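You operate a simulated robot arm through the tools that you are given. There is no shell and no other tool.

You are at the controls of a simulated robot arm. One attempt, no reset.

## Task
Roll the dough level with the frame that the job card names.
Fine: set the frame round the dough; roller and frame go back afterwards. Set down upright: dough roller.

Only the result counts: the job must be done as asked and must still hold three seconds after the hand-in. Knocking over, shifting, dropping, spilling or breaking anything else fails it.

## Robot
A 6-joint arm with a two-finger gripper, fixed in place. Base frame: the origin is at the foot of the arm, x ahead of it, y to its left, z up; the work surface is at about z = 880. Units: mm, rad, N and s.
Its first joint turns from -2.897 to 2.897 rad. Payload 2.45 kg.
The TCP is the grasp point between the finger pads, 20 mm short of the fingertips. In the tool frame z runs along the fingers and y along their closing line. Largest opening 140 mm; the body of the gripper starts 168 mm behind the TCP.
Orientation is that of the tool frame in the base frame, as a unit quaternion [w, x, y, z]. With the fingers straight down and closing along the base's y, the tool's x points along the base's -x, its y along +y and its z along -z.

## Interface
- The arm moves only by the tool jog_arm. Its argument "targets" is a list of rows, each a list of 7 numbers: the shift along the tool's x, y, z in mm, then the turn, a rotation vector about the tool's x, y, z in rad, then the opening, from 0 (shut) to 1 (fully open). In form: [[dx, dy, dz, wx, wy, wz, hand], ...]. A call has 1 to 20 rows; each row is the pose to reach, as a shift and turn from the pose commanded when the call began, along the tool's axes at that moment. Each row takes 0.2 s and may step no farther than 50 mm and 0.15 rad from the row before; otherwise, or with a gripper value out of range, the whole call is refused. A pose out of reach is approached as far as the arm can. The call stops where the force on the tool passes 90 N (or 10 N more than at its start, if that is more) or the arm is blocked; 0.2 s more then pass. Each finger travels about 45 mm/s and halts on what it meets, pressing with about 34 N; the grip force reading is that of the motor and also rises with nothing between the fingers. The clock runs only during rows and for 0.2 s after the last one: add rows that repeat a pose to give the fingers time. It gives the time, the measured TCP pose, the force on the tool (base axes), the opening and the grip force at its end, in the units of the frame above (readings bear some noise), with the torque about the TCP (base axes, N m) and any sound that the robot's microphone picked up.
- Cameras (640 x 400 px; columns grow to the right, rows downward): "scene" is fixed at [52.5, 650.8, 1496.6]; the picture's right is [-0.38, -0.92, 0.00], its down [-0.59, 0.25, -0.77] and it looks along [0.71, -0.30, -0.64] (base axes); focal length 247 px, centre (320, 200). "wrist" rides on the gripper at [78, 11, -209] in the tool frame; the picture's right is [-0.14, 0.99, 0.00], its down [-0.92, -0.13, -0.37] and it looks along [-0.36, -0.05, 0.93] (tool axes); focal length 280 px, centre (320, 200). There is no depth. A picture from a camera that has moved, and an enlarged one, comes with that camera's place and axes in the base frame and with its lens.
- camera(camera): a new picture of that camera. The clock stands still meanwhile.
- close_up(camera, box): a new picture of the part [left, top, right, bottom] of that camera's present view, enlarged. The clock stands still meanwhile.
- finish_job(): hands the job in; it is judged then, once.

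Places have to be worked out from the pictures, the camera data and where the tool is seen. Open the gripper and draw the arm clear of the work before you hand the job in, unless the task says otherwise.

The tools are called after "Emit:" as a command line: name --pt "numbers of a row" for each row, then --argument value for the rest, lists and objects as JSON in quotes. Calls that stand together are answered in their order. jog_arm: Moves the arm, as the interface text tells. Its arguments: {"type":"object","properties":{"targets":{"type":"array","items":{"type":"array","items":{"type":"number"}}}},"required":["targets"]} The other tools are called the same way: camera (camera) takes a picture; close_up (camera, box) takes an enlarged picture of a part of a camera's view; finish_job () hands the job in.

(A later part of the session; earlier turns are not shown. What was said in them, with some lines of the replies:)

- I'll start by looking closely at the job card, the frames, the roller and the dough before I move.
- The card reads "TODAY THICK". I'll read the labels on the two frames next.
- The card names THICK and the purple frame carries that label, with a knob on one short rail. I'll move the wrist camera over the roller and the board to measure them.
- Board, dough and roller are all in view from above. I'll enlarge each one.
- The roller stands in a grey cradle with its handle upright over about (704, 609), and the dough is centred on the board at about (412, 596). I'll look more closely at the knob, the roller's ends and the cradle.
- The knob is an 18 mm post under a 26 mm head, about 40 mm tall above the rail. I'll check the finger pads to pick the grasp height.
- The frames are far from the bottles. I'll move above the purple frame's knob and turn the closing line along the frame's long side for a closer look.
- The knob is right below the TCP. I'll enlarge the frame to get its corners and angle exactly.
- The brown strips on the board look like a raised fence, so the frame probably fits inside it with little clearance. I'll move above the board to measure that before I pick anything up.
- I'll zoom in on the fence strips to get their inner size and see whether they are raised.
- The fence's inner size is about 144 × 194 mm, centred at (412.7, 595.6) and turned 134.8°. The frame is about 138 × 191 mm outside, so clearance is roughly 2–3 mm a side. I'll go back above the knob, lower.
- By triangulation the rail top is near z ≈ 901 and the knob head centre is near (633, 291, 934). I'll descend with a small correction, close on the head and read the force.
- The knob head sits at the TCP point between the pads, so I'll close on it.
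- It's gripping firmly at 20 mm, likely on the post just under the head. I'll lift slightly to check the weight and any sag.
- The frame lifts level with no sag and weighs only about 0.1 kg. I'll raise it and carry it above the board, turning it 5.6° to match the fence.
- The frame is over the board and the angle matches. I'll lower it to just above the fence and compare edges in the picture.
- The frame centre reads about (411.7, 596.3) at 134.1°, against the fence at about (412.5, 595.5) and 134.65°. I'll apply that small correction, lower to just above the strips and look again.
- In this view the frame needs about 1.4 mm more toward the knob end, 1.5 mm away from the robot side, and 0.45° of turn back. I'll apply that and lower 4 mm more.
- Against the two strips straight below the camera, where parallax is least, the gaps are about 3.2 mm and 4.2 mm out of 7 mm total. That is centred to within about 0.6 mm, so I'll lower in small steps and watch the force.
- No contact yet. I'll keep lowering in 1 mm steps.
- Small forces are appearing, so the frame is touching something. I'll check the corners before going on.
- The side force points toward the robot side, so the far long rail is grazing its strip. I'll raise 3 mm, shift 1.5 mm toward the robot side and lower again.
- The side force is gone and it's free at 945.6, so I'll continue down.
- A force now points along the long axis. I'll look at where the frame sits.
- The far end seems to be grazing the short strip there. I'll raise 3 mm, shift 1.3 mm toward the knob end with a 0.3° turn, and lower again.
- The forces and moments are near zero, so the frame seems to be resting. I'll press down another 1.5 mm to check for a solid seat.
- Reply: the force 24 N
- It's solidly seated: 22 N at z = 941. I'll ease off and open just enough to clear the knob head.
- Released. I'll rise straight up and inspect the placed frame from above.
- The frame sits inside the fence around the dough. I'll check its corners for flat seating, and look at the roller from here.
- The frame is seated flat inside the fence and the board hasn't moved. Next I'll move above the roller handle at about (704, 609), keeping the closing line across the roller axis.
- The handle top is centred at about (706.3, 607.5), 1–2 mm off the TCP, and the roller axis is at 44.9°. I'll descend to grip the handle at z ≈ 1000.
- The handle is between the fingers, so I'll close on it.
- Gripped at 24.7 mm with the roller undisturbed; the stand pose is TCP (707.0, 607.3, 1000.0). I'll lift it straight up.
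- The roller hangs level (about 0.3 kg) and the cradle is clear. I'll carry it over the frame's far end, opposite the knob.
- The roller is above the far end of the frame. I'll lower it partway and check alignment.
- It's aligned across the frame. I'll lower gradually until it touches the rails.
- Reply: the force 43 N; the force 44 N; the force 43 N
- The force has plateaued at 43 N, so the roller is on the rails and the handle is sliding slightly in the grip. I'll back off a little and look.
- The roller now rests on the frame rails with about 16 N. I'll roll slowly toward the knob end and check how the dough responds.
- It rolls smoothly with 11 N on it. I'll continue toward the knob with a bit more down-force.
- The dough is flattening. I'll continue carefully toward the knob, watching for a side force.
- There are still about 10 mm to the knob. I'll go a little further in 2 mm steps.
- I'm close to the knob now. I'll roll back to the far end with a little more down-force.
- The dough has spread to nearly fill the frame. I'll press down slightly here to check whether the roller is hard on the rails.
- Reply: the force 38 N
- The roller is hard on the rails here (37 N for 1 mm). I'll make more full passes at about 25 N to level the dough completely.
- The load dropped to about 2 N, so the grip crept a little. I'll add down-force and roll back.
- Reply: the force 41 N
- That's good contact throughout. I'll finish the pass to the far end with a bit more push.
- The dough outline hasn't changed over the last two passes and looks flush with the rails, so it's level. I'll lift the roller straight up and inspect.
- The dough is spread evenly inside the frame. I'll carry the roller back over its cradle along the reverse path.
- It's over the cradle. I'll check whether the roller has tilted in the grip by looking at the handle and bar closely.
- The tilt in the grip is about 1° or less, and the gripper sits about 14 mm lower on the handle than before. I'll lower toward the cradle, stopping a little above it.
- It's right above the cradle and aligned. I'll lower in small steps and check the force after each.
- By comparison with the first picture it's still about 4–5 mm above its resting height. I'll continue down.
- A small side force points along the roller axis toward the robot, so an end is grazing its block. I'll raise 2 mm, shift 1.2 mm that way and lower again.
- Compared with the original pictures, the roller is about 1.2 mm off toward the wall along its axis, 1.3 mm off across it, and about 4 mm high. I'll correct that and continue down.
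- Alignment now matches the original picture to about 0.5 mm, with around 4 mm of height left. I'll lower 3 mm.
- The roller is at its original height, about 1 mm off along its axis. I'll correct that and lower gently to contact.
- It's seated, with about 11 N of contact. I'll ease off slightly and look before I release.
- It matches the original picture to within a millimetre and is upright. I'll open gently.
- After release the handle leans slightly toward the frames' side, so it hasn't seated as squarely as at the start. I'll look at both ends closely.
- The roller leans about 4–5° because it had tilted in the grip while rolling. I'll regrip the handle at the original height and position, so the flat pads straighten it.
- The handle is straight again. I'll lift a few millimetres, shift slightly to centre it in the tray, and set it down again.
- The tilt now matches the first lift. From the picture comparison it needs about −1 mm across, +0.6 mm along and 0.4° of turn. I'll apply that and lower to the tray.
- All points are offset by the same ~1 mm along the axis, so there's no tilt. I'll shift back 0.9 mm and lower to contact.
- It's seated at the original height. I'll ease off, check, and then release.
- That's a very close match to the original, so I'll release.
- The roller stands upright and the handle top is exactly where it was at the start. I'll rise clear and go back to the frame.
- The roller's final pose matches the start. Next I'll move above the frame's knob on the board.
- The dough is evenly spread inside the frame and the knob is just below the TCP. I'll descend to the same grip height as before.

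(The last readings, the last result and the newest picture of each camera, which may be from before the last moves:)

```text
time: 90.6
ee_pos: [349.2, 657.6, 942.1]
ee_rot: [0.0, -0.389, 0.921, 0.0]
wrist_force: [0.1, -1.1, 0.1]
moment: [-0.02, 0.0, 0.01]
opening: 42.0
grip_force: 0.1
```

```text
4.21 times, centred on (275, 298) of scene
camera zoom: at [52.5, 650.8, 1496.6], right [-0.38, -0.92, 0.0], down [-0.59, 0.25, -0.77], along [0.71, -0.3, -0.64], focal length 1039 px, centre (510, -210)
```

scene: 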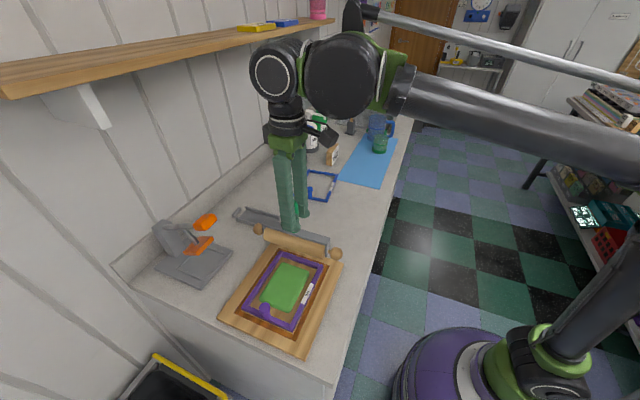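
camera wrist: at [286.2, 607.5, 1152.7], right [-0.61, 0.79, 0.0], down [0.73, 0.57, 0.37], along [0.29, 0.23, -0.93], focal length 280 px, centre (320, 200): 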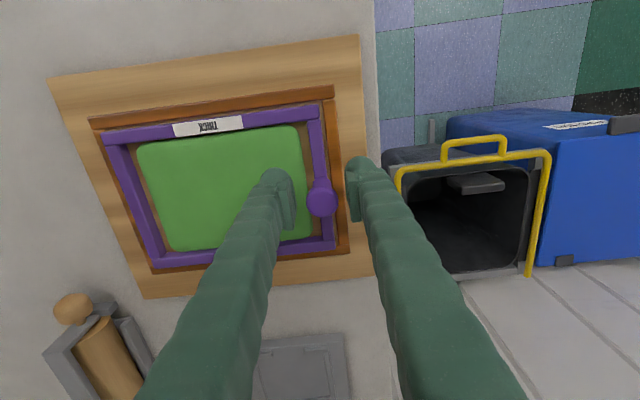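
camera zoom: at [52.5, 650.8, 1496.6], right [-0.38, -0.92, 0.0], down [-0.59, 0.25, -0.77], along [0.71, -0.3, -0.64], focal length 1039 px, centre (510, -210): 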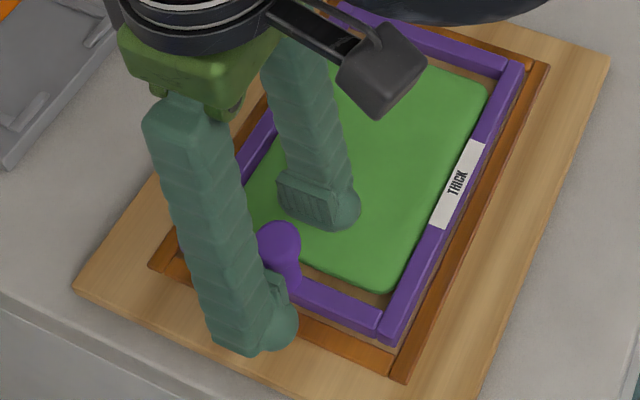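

The knob is about 1.3 mm off centre toward the board's end. I'll correct that so the frame isn't dragged, then close.

Emit:
jog_arm --pt "0 1.3 0 0 0 0 0.3" --pt "0 1.3 0 0 0 0 0.2" --pt "0 1.3 0 0 0 0 0.1" --pt "0 1.3 0 0 0 0 0.0" --pt "0 1.3 0 0 0 0 0.0" --pt "0 1.3 0 0 0 0 0.0"

Emit:
jog_arm --pt "0 0 -1 0 0 0 0" --pt "0 0 -3 0 0 0 0" --pt "0 0 -6 0 0 0 0" --pt "0 0 -6 0 0 0 0"

Emit:
camera --camera "wrist"

Emit:
close_up --camera "scene" --box '[225, 235, 345, 350]'

```text
time: 92.0
ee_pos: [347.0, 657.8, 943.9]
ee_rot: [0.001, -0.387, 0.922, 0.001]
wrist_force: [0.3, 1.1, -0.5]
moment: [-0.04, 0.0, -0.02]
opening: 20.4
grip_force: 34.8
```

```text
time: 93.0
ee_pos: [348.0, 658.6, 950.5]
ee_rot: [0.0, -0.389, 0.921, 0.001]
wrist_force: [-0.3, 0.7, -1.1]
moment: [0.06, 0.08, -0.03]
opening: 20.4
grip_force: 33.6
```

```text
taken
camera wrist: at [285.3, 608.0, 1159.3], right [-0.61, 0.79, 0.0], down [0.73, 0.57, 0.37], along [0.29, 0.23, -0.93], focal length 280 px, centre (320, 200)
```

wrist: 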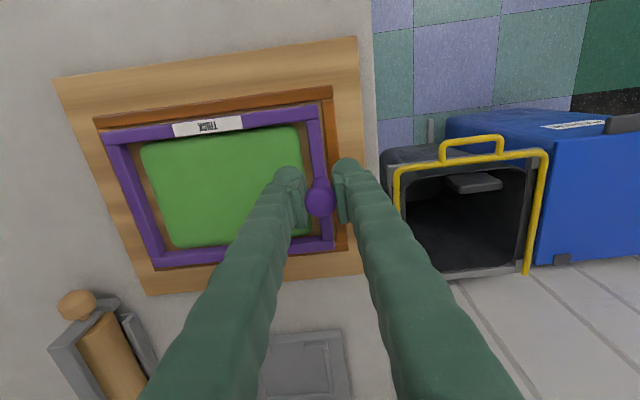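

```text
3.48 times, centred on (285, 292) of scene
camera zoom: at [52.5, 650.8, 1496.6], right [-0.38, -0.92, 0.0], down [-0.59, 0.25, -0.77], along [0.71, -0.3, -0.64], focal length 858 px, centre (442, -122)
```

zoom: 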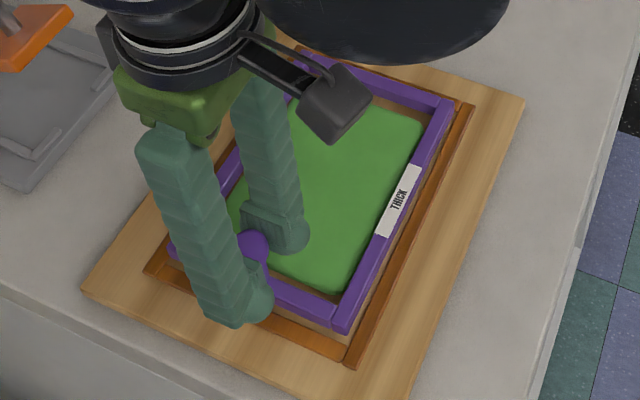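

The frame lifts cleanly and the dough stays. I'll raise it and measure its pose in the grip.

Emit:
jog_arm --pt "0 0 -15 0 0 0 0" --pt "0 0 -40 0 0 0 0" --pt "0 0 -70 0 0 0 0" --pt "0 0 -85 0 0 0 0" --pt "0 0 -85 0 0 0 0"

Emit:
close_up --camera "wrist" --box '[85, 65, 345, 285]'

Emit:
camera --camera "scene"

Emit:
close_up --camera "scene" --box '[225, 235, 345, 350]'

```text
time: 94.2
ee_pos: [348.6, 657.8, 1034.9]
ee_rot: [0.001, -0.388, 0.922, 0.0]
wrist_force: [-0.4, -0.3, -0.6]
moment: [0.05, 0.03, 0.01]
opening: 20.5
grip_force: 34.0
```

```text
1.82 times, centred on (215, 175) of wrist
camera zoom: at [285.4, 608.3, 1245.0], right [-0.61, 0.79, 0.0], down [0.73, 0.57, 0.37], along [0.29, 0.23, -0.93], focal length 510 px, centre (511, 246)
```

zoom: 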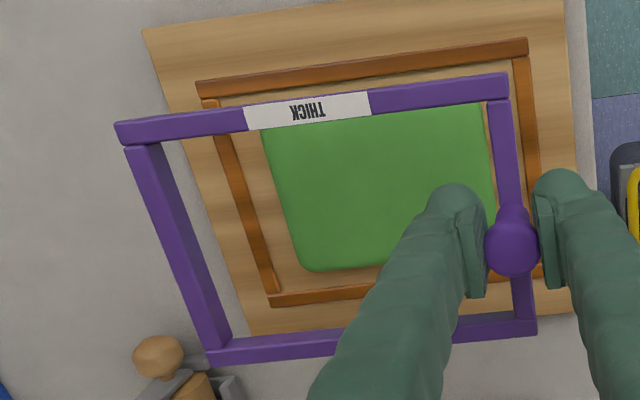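

```text
taken
```

scene: 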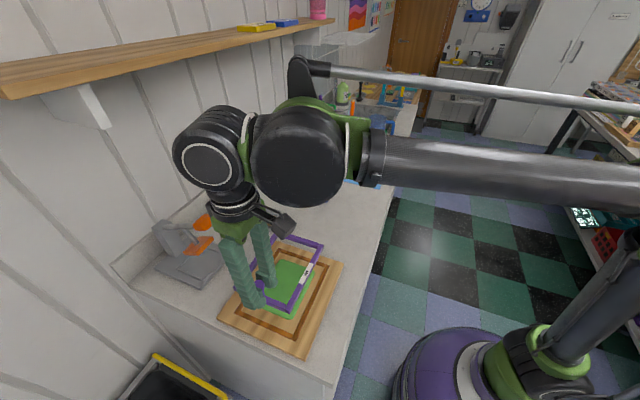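

```text
3.48 times, centred on (285, 292) of scene
camera zoom: at [52.5, 650.8, 1496.6], right [-0.38, -0.92, 0.0], down [-0.59, 0.25, -0.77], along [0.71, -0.3, -0.64], focal length 858 px, centre (442, -122)
```

zoom: 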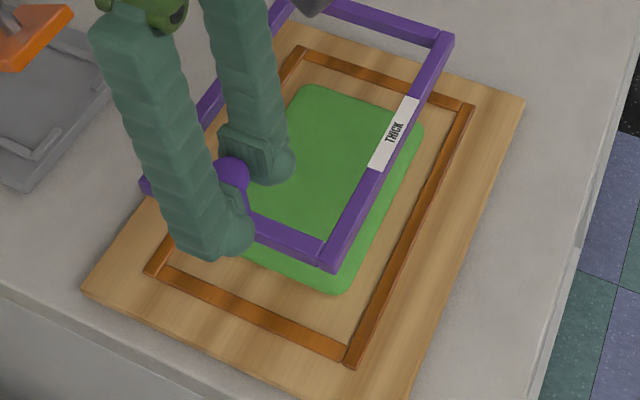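

The frame sits in the grip exactly as on the first carry, so I'll return to the original pick-up pose. I'll carry it back at height first.

Emit:
jog_arm --pt "1.5 -11 0 0 0 0.003 0" --pt "5 -37 0 0 0 0.008 0" --pt "10 -74 0 0 0 0.017 0" --pt "15 -112 0 0 0 0.025 0" --pt "20.5 -150 0 0 0 0.034 0" --pt "25.7 -188 0 0 0 0.042 0" --pt "30.8 -226 0 0 0 0.051 0" --pt "36 -264 0 0 0 0.059 0" --pt "41.2 -302 0 0 0 0.068 0" --pt "46.4 -340 0 0 0 0.076 0" --pt "51.6 -378 0 0 0 0.085 0" --pt "56.5 -415 0 0 0 0.093 0" --pt "60.7 -446 0 0 0 0.1 0" --pt "62.8 -460.9 0 0 0 0.103 0" --pt "62.8 -460.9 0 0 0 0.103 0" --pt "62.8 -460.9 0 0 0 0.103 0"

Emit:
camera --camera "wrist"

Emit:
camera --camera "scene"

```text
time: 97.6
ee_pos: [633.8, 289.2, 1034.3]
ee_rot: [0.0, -0.341, 0.94, 0.0]
wrist_force: [0.5, 0.2, -1.0]
moment: [0.1, 0.05, 0.04]
opening: 20.4
grip_force: 33.6
```

```text
taken
camera wrist: at [566.5, 246.5, 1244.4], right [-0.53, 0.85, 0.0], down [0.79, 0.49, 0.37], along [0.31, 0.2, -0.93], focal length 280 px, centre (320, 200)
```

wrist: 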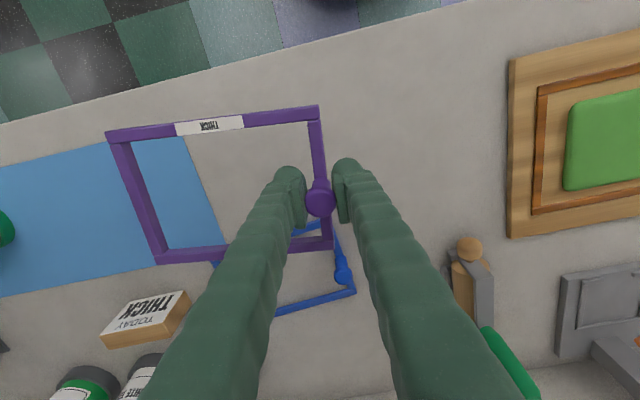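

```text
taken
```

scene: 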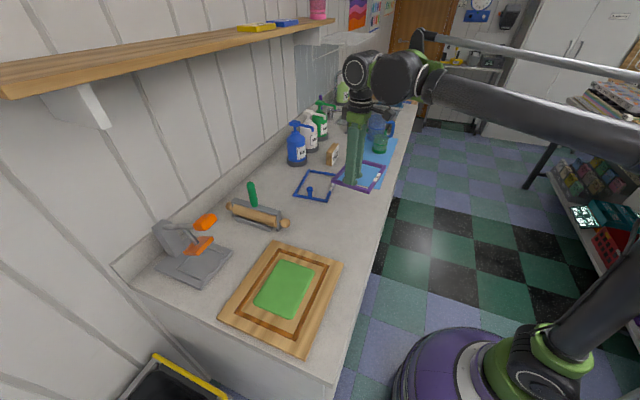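

It's back above its original spot. I'll lower partway and compare with the first scene pictures.

Emit:
jog_arm --pt "0 0 20 0 0 0 0" --pt "0 0 45 0 0 0 0" --pt "0 0 65 0 0 0 0" --pt "0 0 82 0 0 0 0" --pt "0 0 82 0 0 0 0"

Emit:
close_up --camera "scene" --box '[310, 150, 390, 220]'

Emit:
close_up --camera "scene" --box '[290, 160, 390, 222]'

Emit:
close_up --camera "wrist" --box '[85, 65, 345, 285]'

```text
time: 98.8
ee_pos: [635.1, 289.2, 952.8]
ee_rot: [0.0, -0.34, 0.94, 0.0]
wrist_force: [-0.4, -0.4, -0.9]
moment: [0.02, 0.06, 0.0]
opening: 20.3
grip_force: 33.8
```

```text
5.71 times, centred on (350, 185) of scene
camera zoom: at [52.5, 650.8, 1496.6], right [-0.38, -0.92, 0.0], down [-0.59, 0.25, -0.77], along [0.71, -0.3, -0.64], focal length 1410 px, centre (149, 286)
```

zoom: 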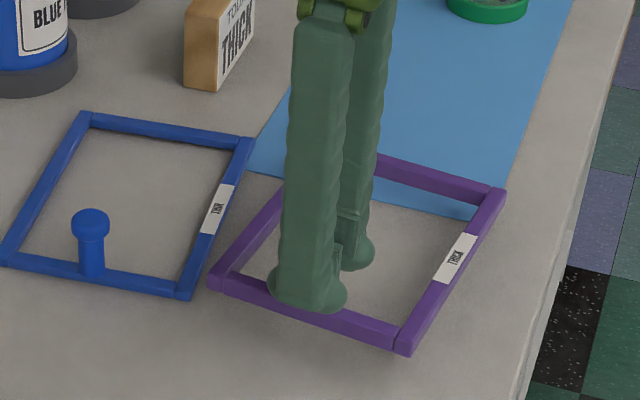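

```text
6.40 times, centred on (340, 191) of scene
camera zoom: at [52.5, 650.8, 1496.6], right [-0.38, -0.92, 0.0], down [-0.59, 0.25, -0.77], along [0.71, -0.3, -0.64], focal length 1580 px, centre (192, 258)
```

zoom: 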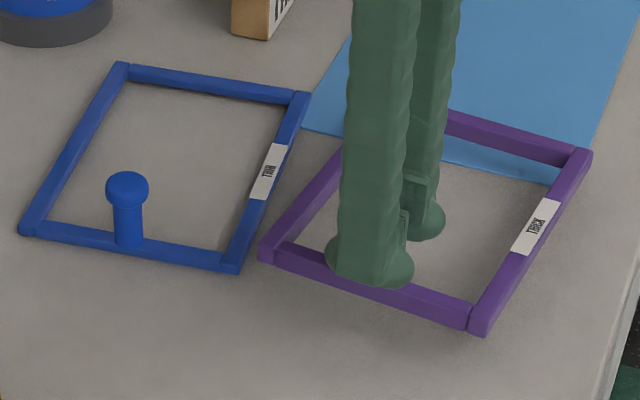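

```text
1.82 times, centred on (215, 175) of wrist
camera zoom: at [567.0, 247.6, 1162.3], right [-0.53, 0.85, 0.0], down [0.79, 0.49, 0.37], along [0.31, 0.2, -0.93], focal length 510 px, centre (511, 246)
```

zoom: 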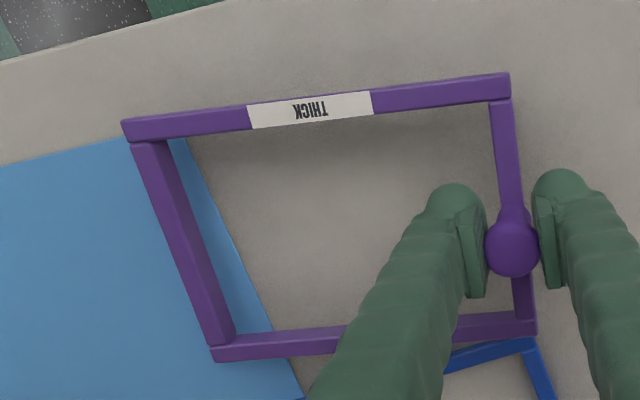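

The corners line up with the first picture to about 1–2 mm. I'll lower the rest of the way in small steps.

Emit:
jog_arm --pt "0 1 5 0 0 0 0" --pt "0 1.5 10 0 0 0 0" --pt "0 1.5 14 0 0 0 0" --pt "0 1.5 17 0 0 0 0" --pt "0 1.5 19 0 0 0 0" --pt "0 1.5 19 0 0 0 0"

Emit:
jog_arm --pt "0 0 1 0 0 0 0" --pt "0 0 2 0 0 0 0" --pt "0 0 2 0 0 0 0"

Emit:
close_up --camera "scene" --box '[290, 160, 390, 222]'

```text
time: 100.2
ee_pos: [632.9, 291.3, 933.5]
ee_rot: [0.001, -0.34, 0.94, -0.001]
wrist_force: [0.7, 0.8, -0.8]
moment: [0.03, -0.01, 0.03]
opening: 20.5
grip_force: 34.1
```

```text
time: 101.0
ee_pos: [633.3, 291.9, 930.6]
ee_rot: [0.001, -0.341, 0.94, 0.001]
wrist_force: [-0.7, 0.4, -0.4]
moment: [0.01, -0.04, 0.06]
opening: 20.5
grip_force: 33.7
```

```text
6.40 times, centred on (340, 191) of scene
camera zoom: at [52.5, 650.8, 1496.6], right [-0.38, -0.92, 0.0], down [-0.59, 0.25, -0.77], along [0.71, -0.3, -0.64], focal length 1580 px, centre (192, 258)
```

zoom: 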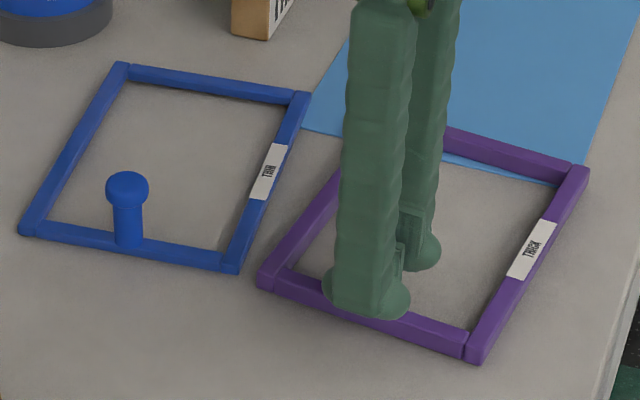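

It's at the original height and within about 2 mm of its place. I'll lower to firm contact and then release.

Emit:
jog_arm --pt "0 0 0.7 0 0 0 0" --pt "0 0 0.7 0 0 0 0"

Emit:
jog_arm --pt "0 0 0.7 0 0 0 0" --pt "0 0 0.7 0 0 0 0"

```text
time: 101.6
ee_pos: [633.3, 292.3, 930.8]
ee_rot: [0.001, -0.34, 0.94, 0.001]
wrist_force: [1.4, -0.8, 3.8]
moment: [-0.12, 0.1, -0.01]
opening: 20.1
grip_force: 33.8
```

```text
time: 102.2
ee_pos: [633.4, 291.1, 931.7]
ee_rot: [0.002, -0.34, 0.94, 0.001]
wrist_force: [4.1, 1.5, 18.8]
moment: [-0.06, 0.0, -0.01]
opening: 20.2
grip_force: 33.8
```

Firm contact at the original height. I'll ease off, open just past the knob head, and rise.

Emit:
jog_arm --pt "0 0 -0.8 0 0 0 0" --pt "0 0 -0.8 0 0 0 0.2" --pt "0 0 -0.8 0 0 0 0.35" --pt "0 0 -0.8 0 0 0 0.45" --pt "0 0 -0.8 0 0 0 0.45" --pt "0 0 -25 0 0 0 0.5" --pt "0 0 -60 0 0 0 0.5" --pt "0 0 -100 0 0 0 0.5" --pt "0 0 -140 0 0 0 0.5" --pt "0 0 -180 0 0 0 0.5" --pt "0 0 -180 0 0 0 0.5"

Emit:
camera --camera "wrist"

Emit:
close_up --camera "scene" --box '[290, 160, 390, 222]'

Emit:
close_up --camera "scene" --box '[210, 235, 350, 355]'

Emit:
close_up --camera "scene" --box '[215, 175, 305, 240]'

```text
time: 104.6
ee_pos: [634.0, 291.2, 1111.5]
ee_rot: [0.001, -0.34, 0.94, 0.0]
wrist_force: [0.5, 1.3, 0.7]
moment: [-0.01, -0.03, 0.0]
opening: 70.0
grip_force: 0.1
```

```text
taken
camera wrist: at [566.3, 248.5, 1321.2], right [-0.53, 0.85, 0.0], down [0.79, 0.49, 0.37], along [0.31, 0.2, -0.93], focal length 280 px, centre (320, 200)
```

wrist: 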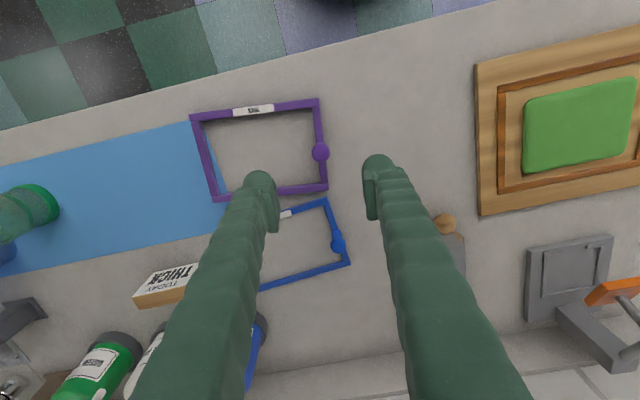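

```text
6.40 times, centred on (340, 191) of scene
camera zoom: at [52.5, 650.8, 1496.6], right [-0.38, -0.92, 0.0], down [-0.59, 0.25, -0.77], along [0.71, -0.3, -0.64], focal length 1580 px, centre (192, 258)
```

zoom: 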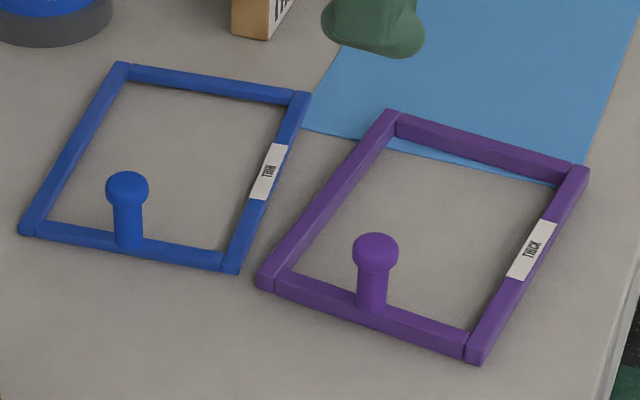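

```text
3.33 times, centred on (280, 295) of scene
camera zoom: at [52.5, 650.8, 1496.6], right [-0.38, -0.92, 0.0], down [-0.59, 0.25, -0.77], along [0.71, -0.3, -0.64], focal length 823 px, centre (453, -117)
```

zoom: 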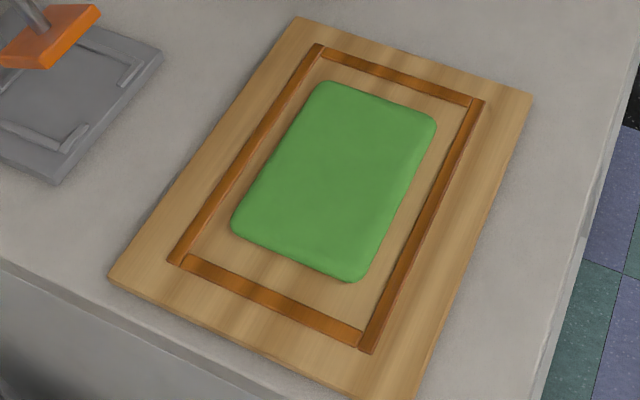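

```text
6.15 times, centred on (260, 208) of scene
camera zoom: at [52.5, 650.8, 1496.6], right [-0.38, -0.92, 0.0], down [-0.59, 0.25, -0.77], along [0.71, -0.3, -0.64], focal length 1519 px, centre (689, 154)
```

zoom: 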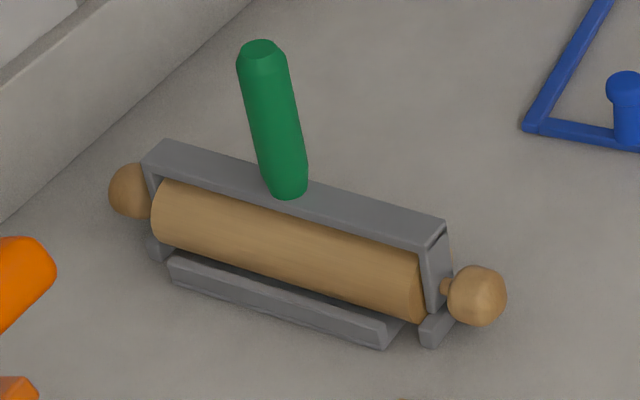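

Frame, roller, board and the other objects are all in their starting places, and the dough is flat and spread evenly. I'll draw the arm up clear with the gripper open.

Emit:
jog_arm --pt "0 0 -40 0 0 0 0.6" --pt "20 0 -80 0 0 0 0.8" --pt "45 0 -120 0 0 0 1" --pt "70 0 -160 0 0 0 1" --pt "95 0 -200 0 0 0 1" --pt "95 0 -200 0 0 0 1" --pt "95 0 -200 0 0 0 1"

Emit:
camera --camera "scene"

Emit:
camera --camera "wrist"

```text
time: 106.2
ee_pos: [557.8, 229.7, 1310.4]
ee_rot: [0.0, -0.341, 0.94, 0.001]
wrist_force: [-0.4, 0.5, -0.4]
moment: [-0.04, 0.04, 0.01]
opening: 139.9
grip_force: 0.1
```

```text
taken
```

scene: 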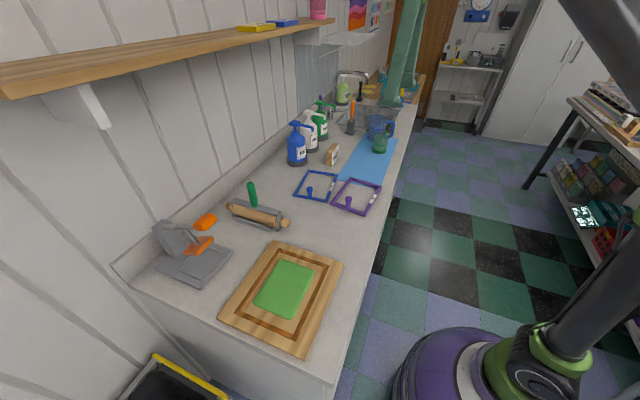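

```text
taken
camera wrist: at [491.1, 187.5, 1520.7], right [-0.53, 0.85, 0.0], down [0.79, 0.49, 0.37], along [0.31, 0.2, -0.93], focal length 280 px, centre (320, 200)
```

wrist: 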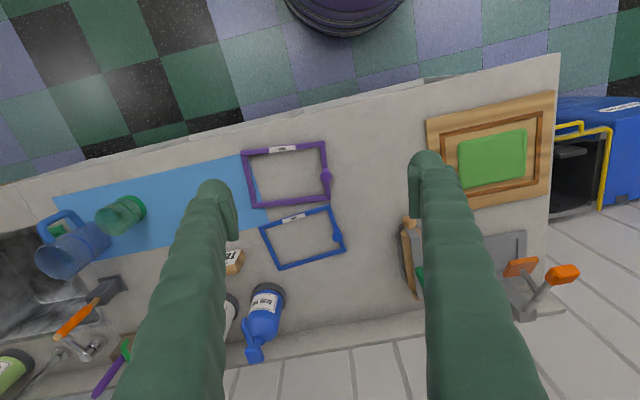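

The dough is rolled level. The frame and roller are back in place with the roller upright, nothing else has moved, and the arm is clear with the gripper open. I'm handing the job in.

Emit:
finish_job

```text
The job is handed in.
```

I rolled the dough with the THICK (purple) frame, which is the one the job card names, and handed the job in. The hand-in gave no verdict, so everything below comes from my own pictures and force readings.

- **Dough:** I set the frame round it inside the board's wooden strips and made four passes with the roller riding on the rails. The dough's outline stopped changing after the second pass. I didn't measure the finished thickness directly.
- **Knob end:** the frame's knob kept the roller from passing over the last strip of dough at that end. It looks as flat as the rest in the pictures.
- **Roller:** it is back in its cradle and upright. It leaned about 5° when I first let go, so I gripped it again, straightened it and reseated it. The handle top is now where it was at the start.
- **Frame:** it is back on the counter within about 2 mm of its original spot.
- **Everything else:** the board, the other frame, the card and the bottles look unmoved in the last pictures. The arm is clear with the gripper fully open.
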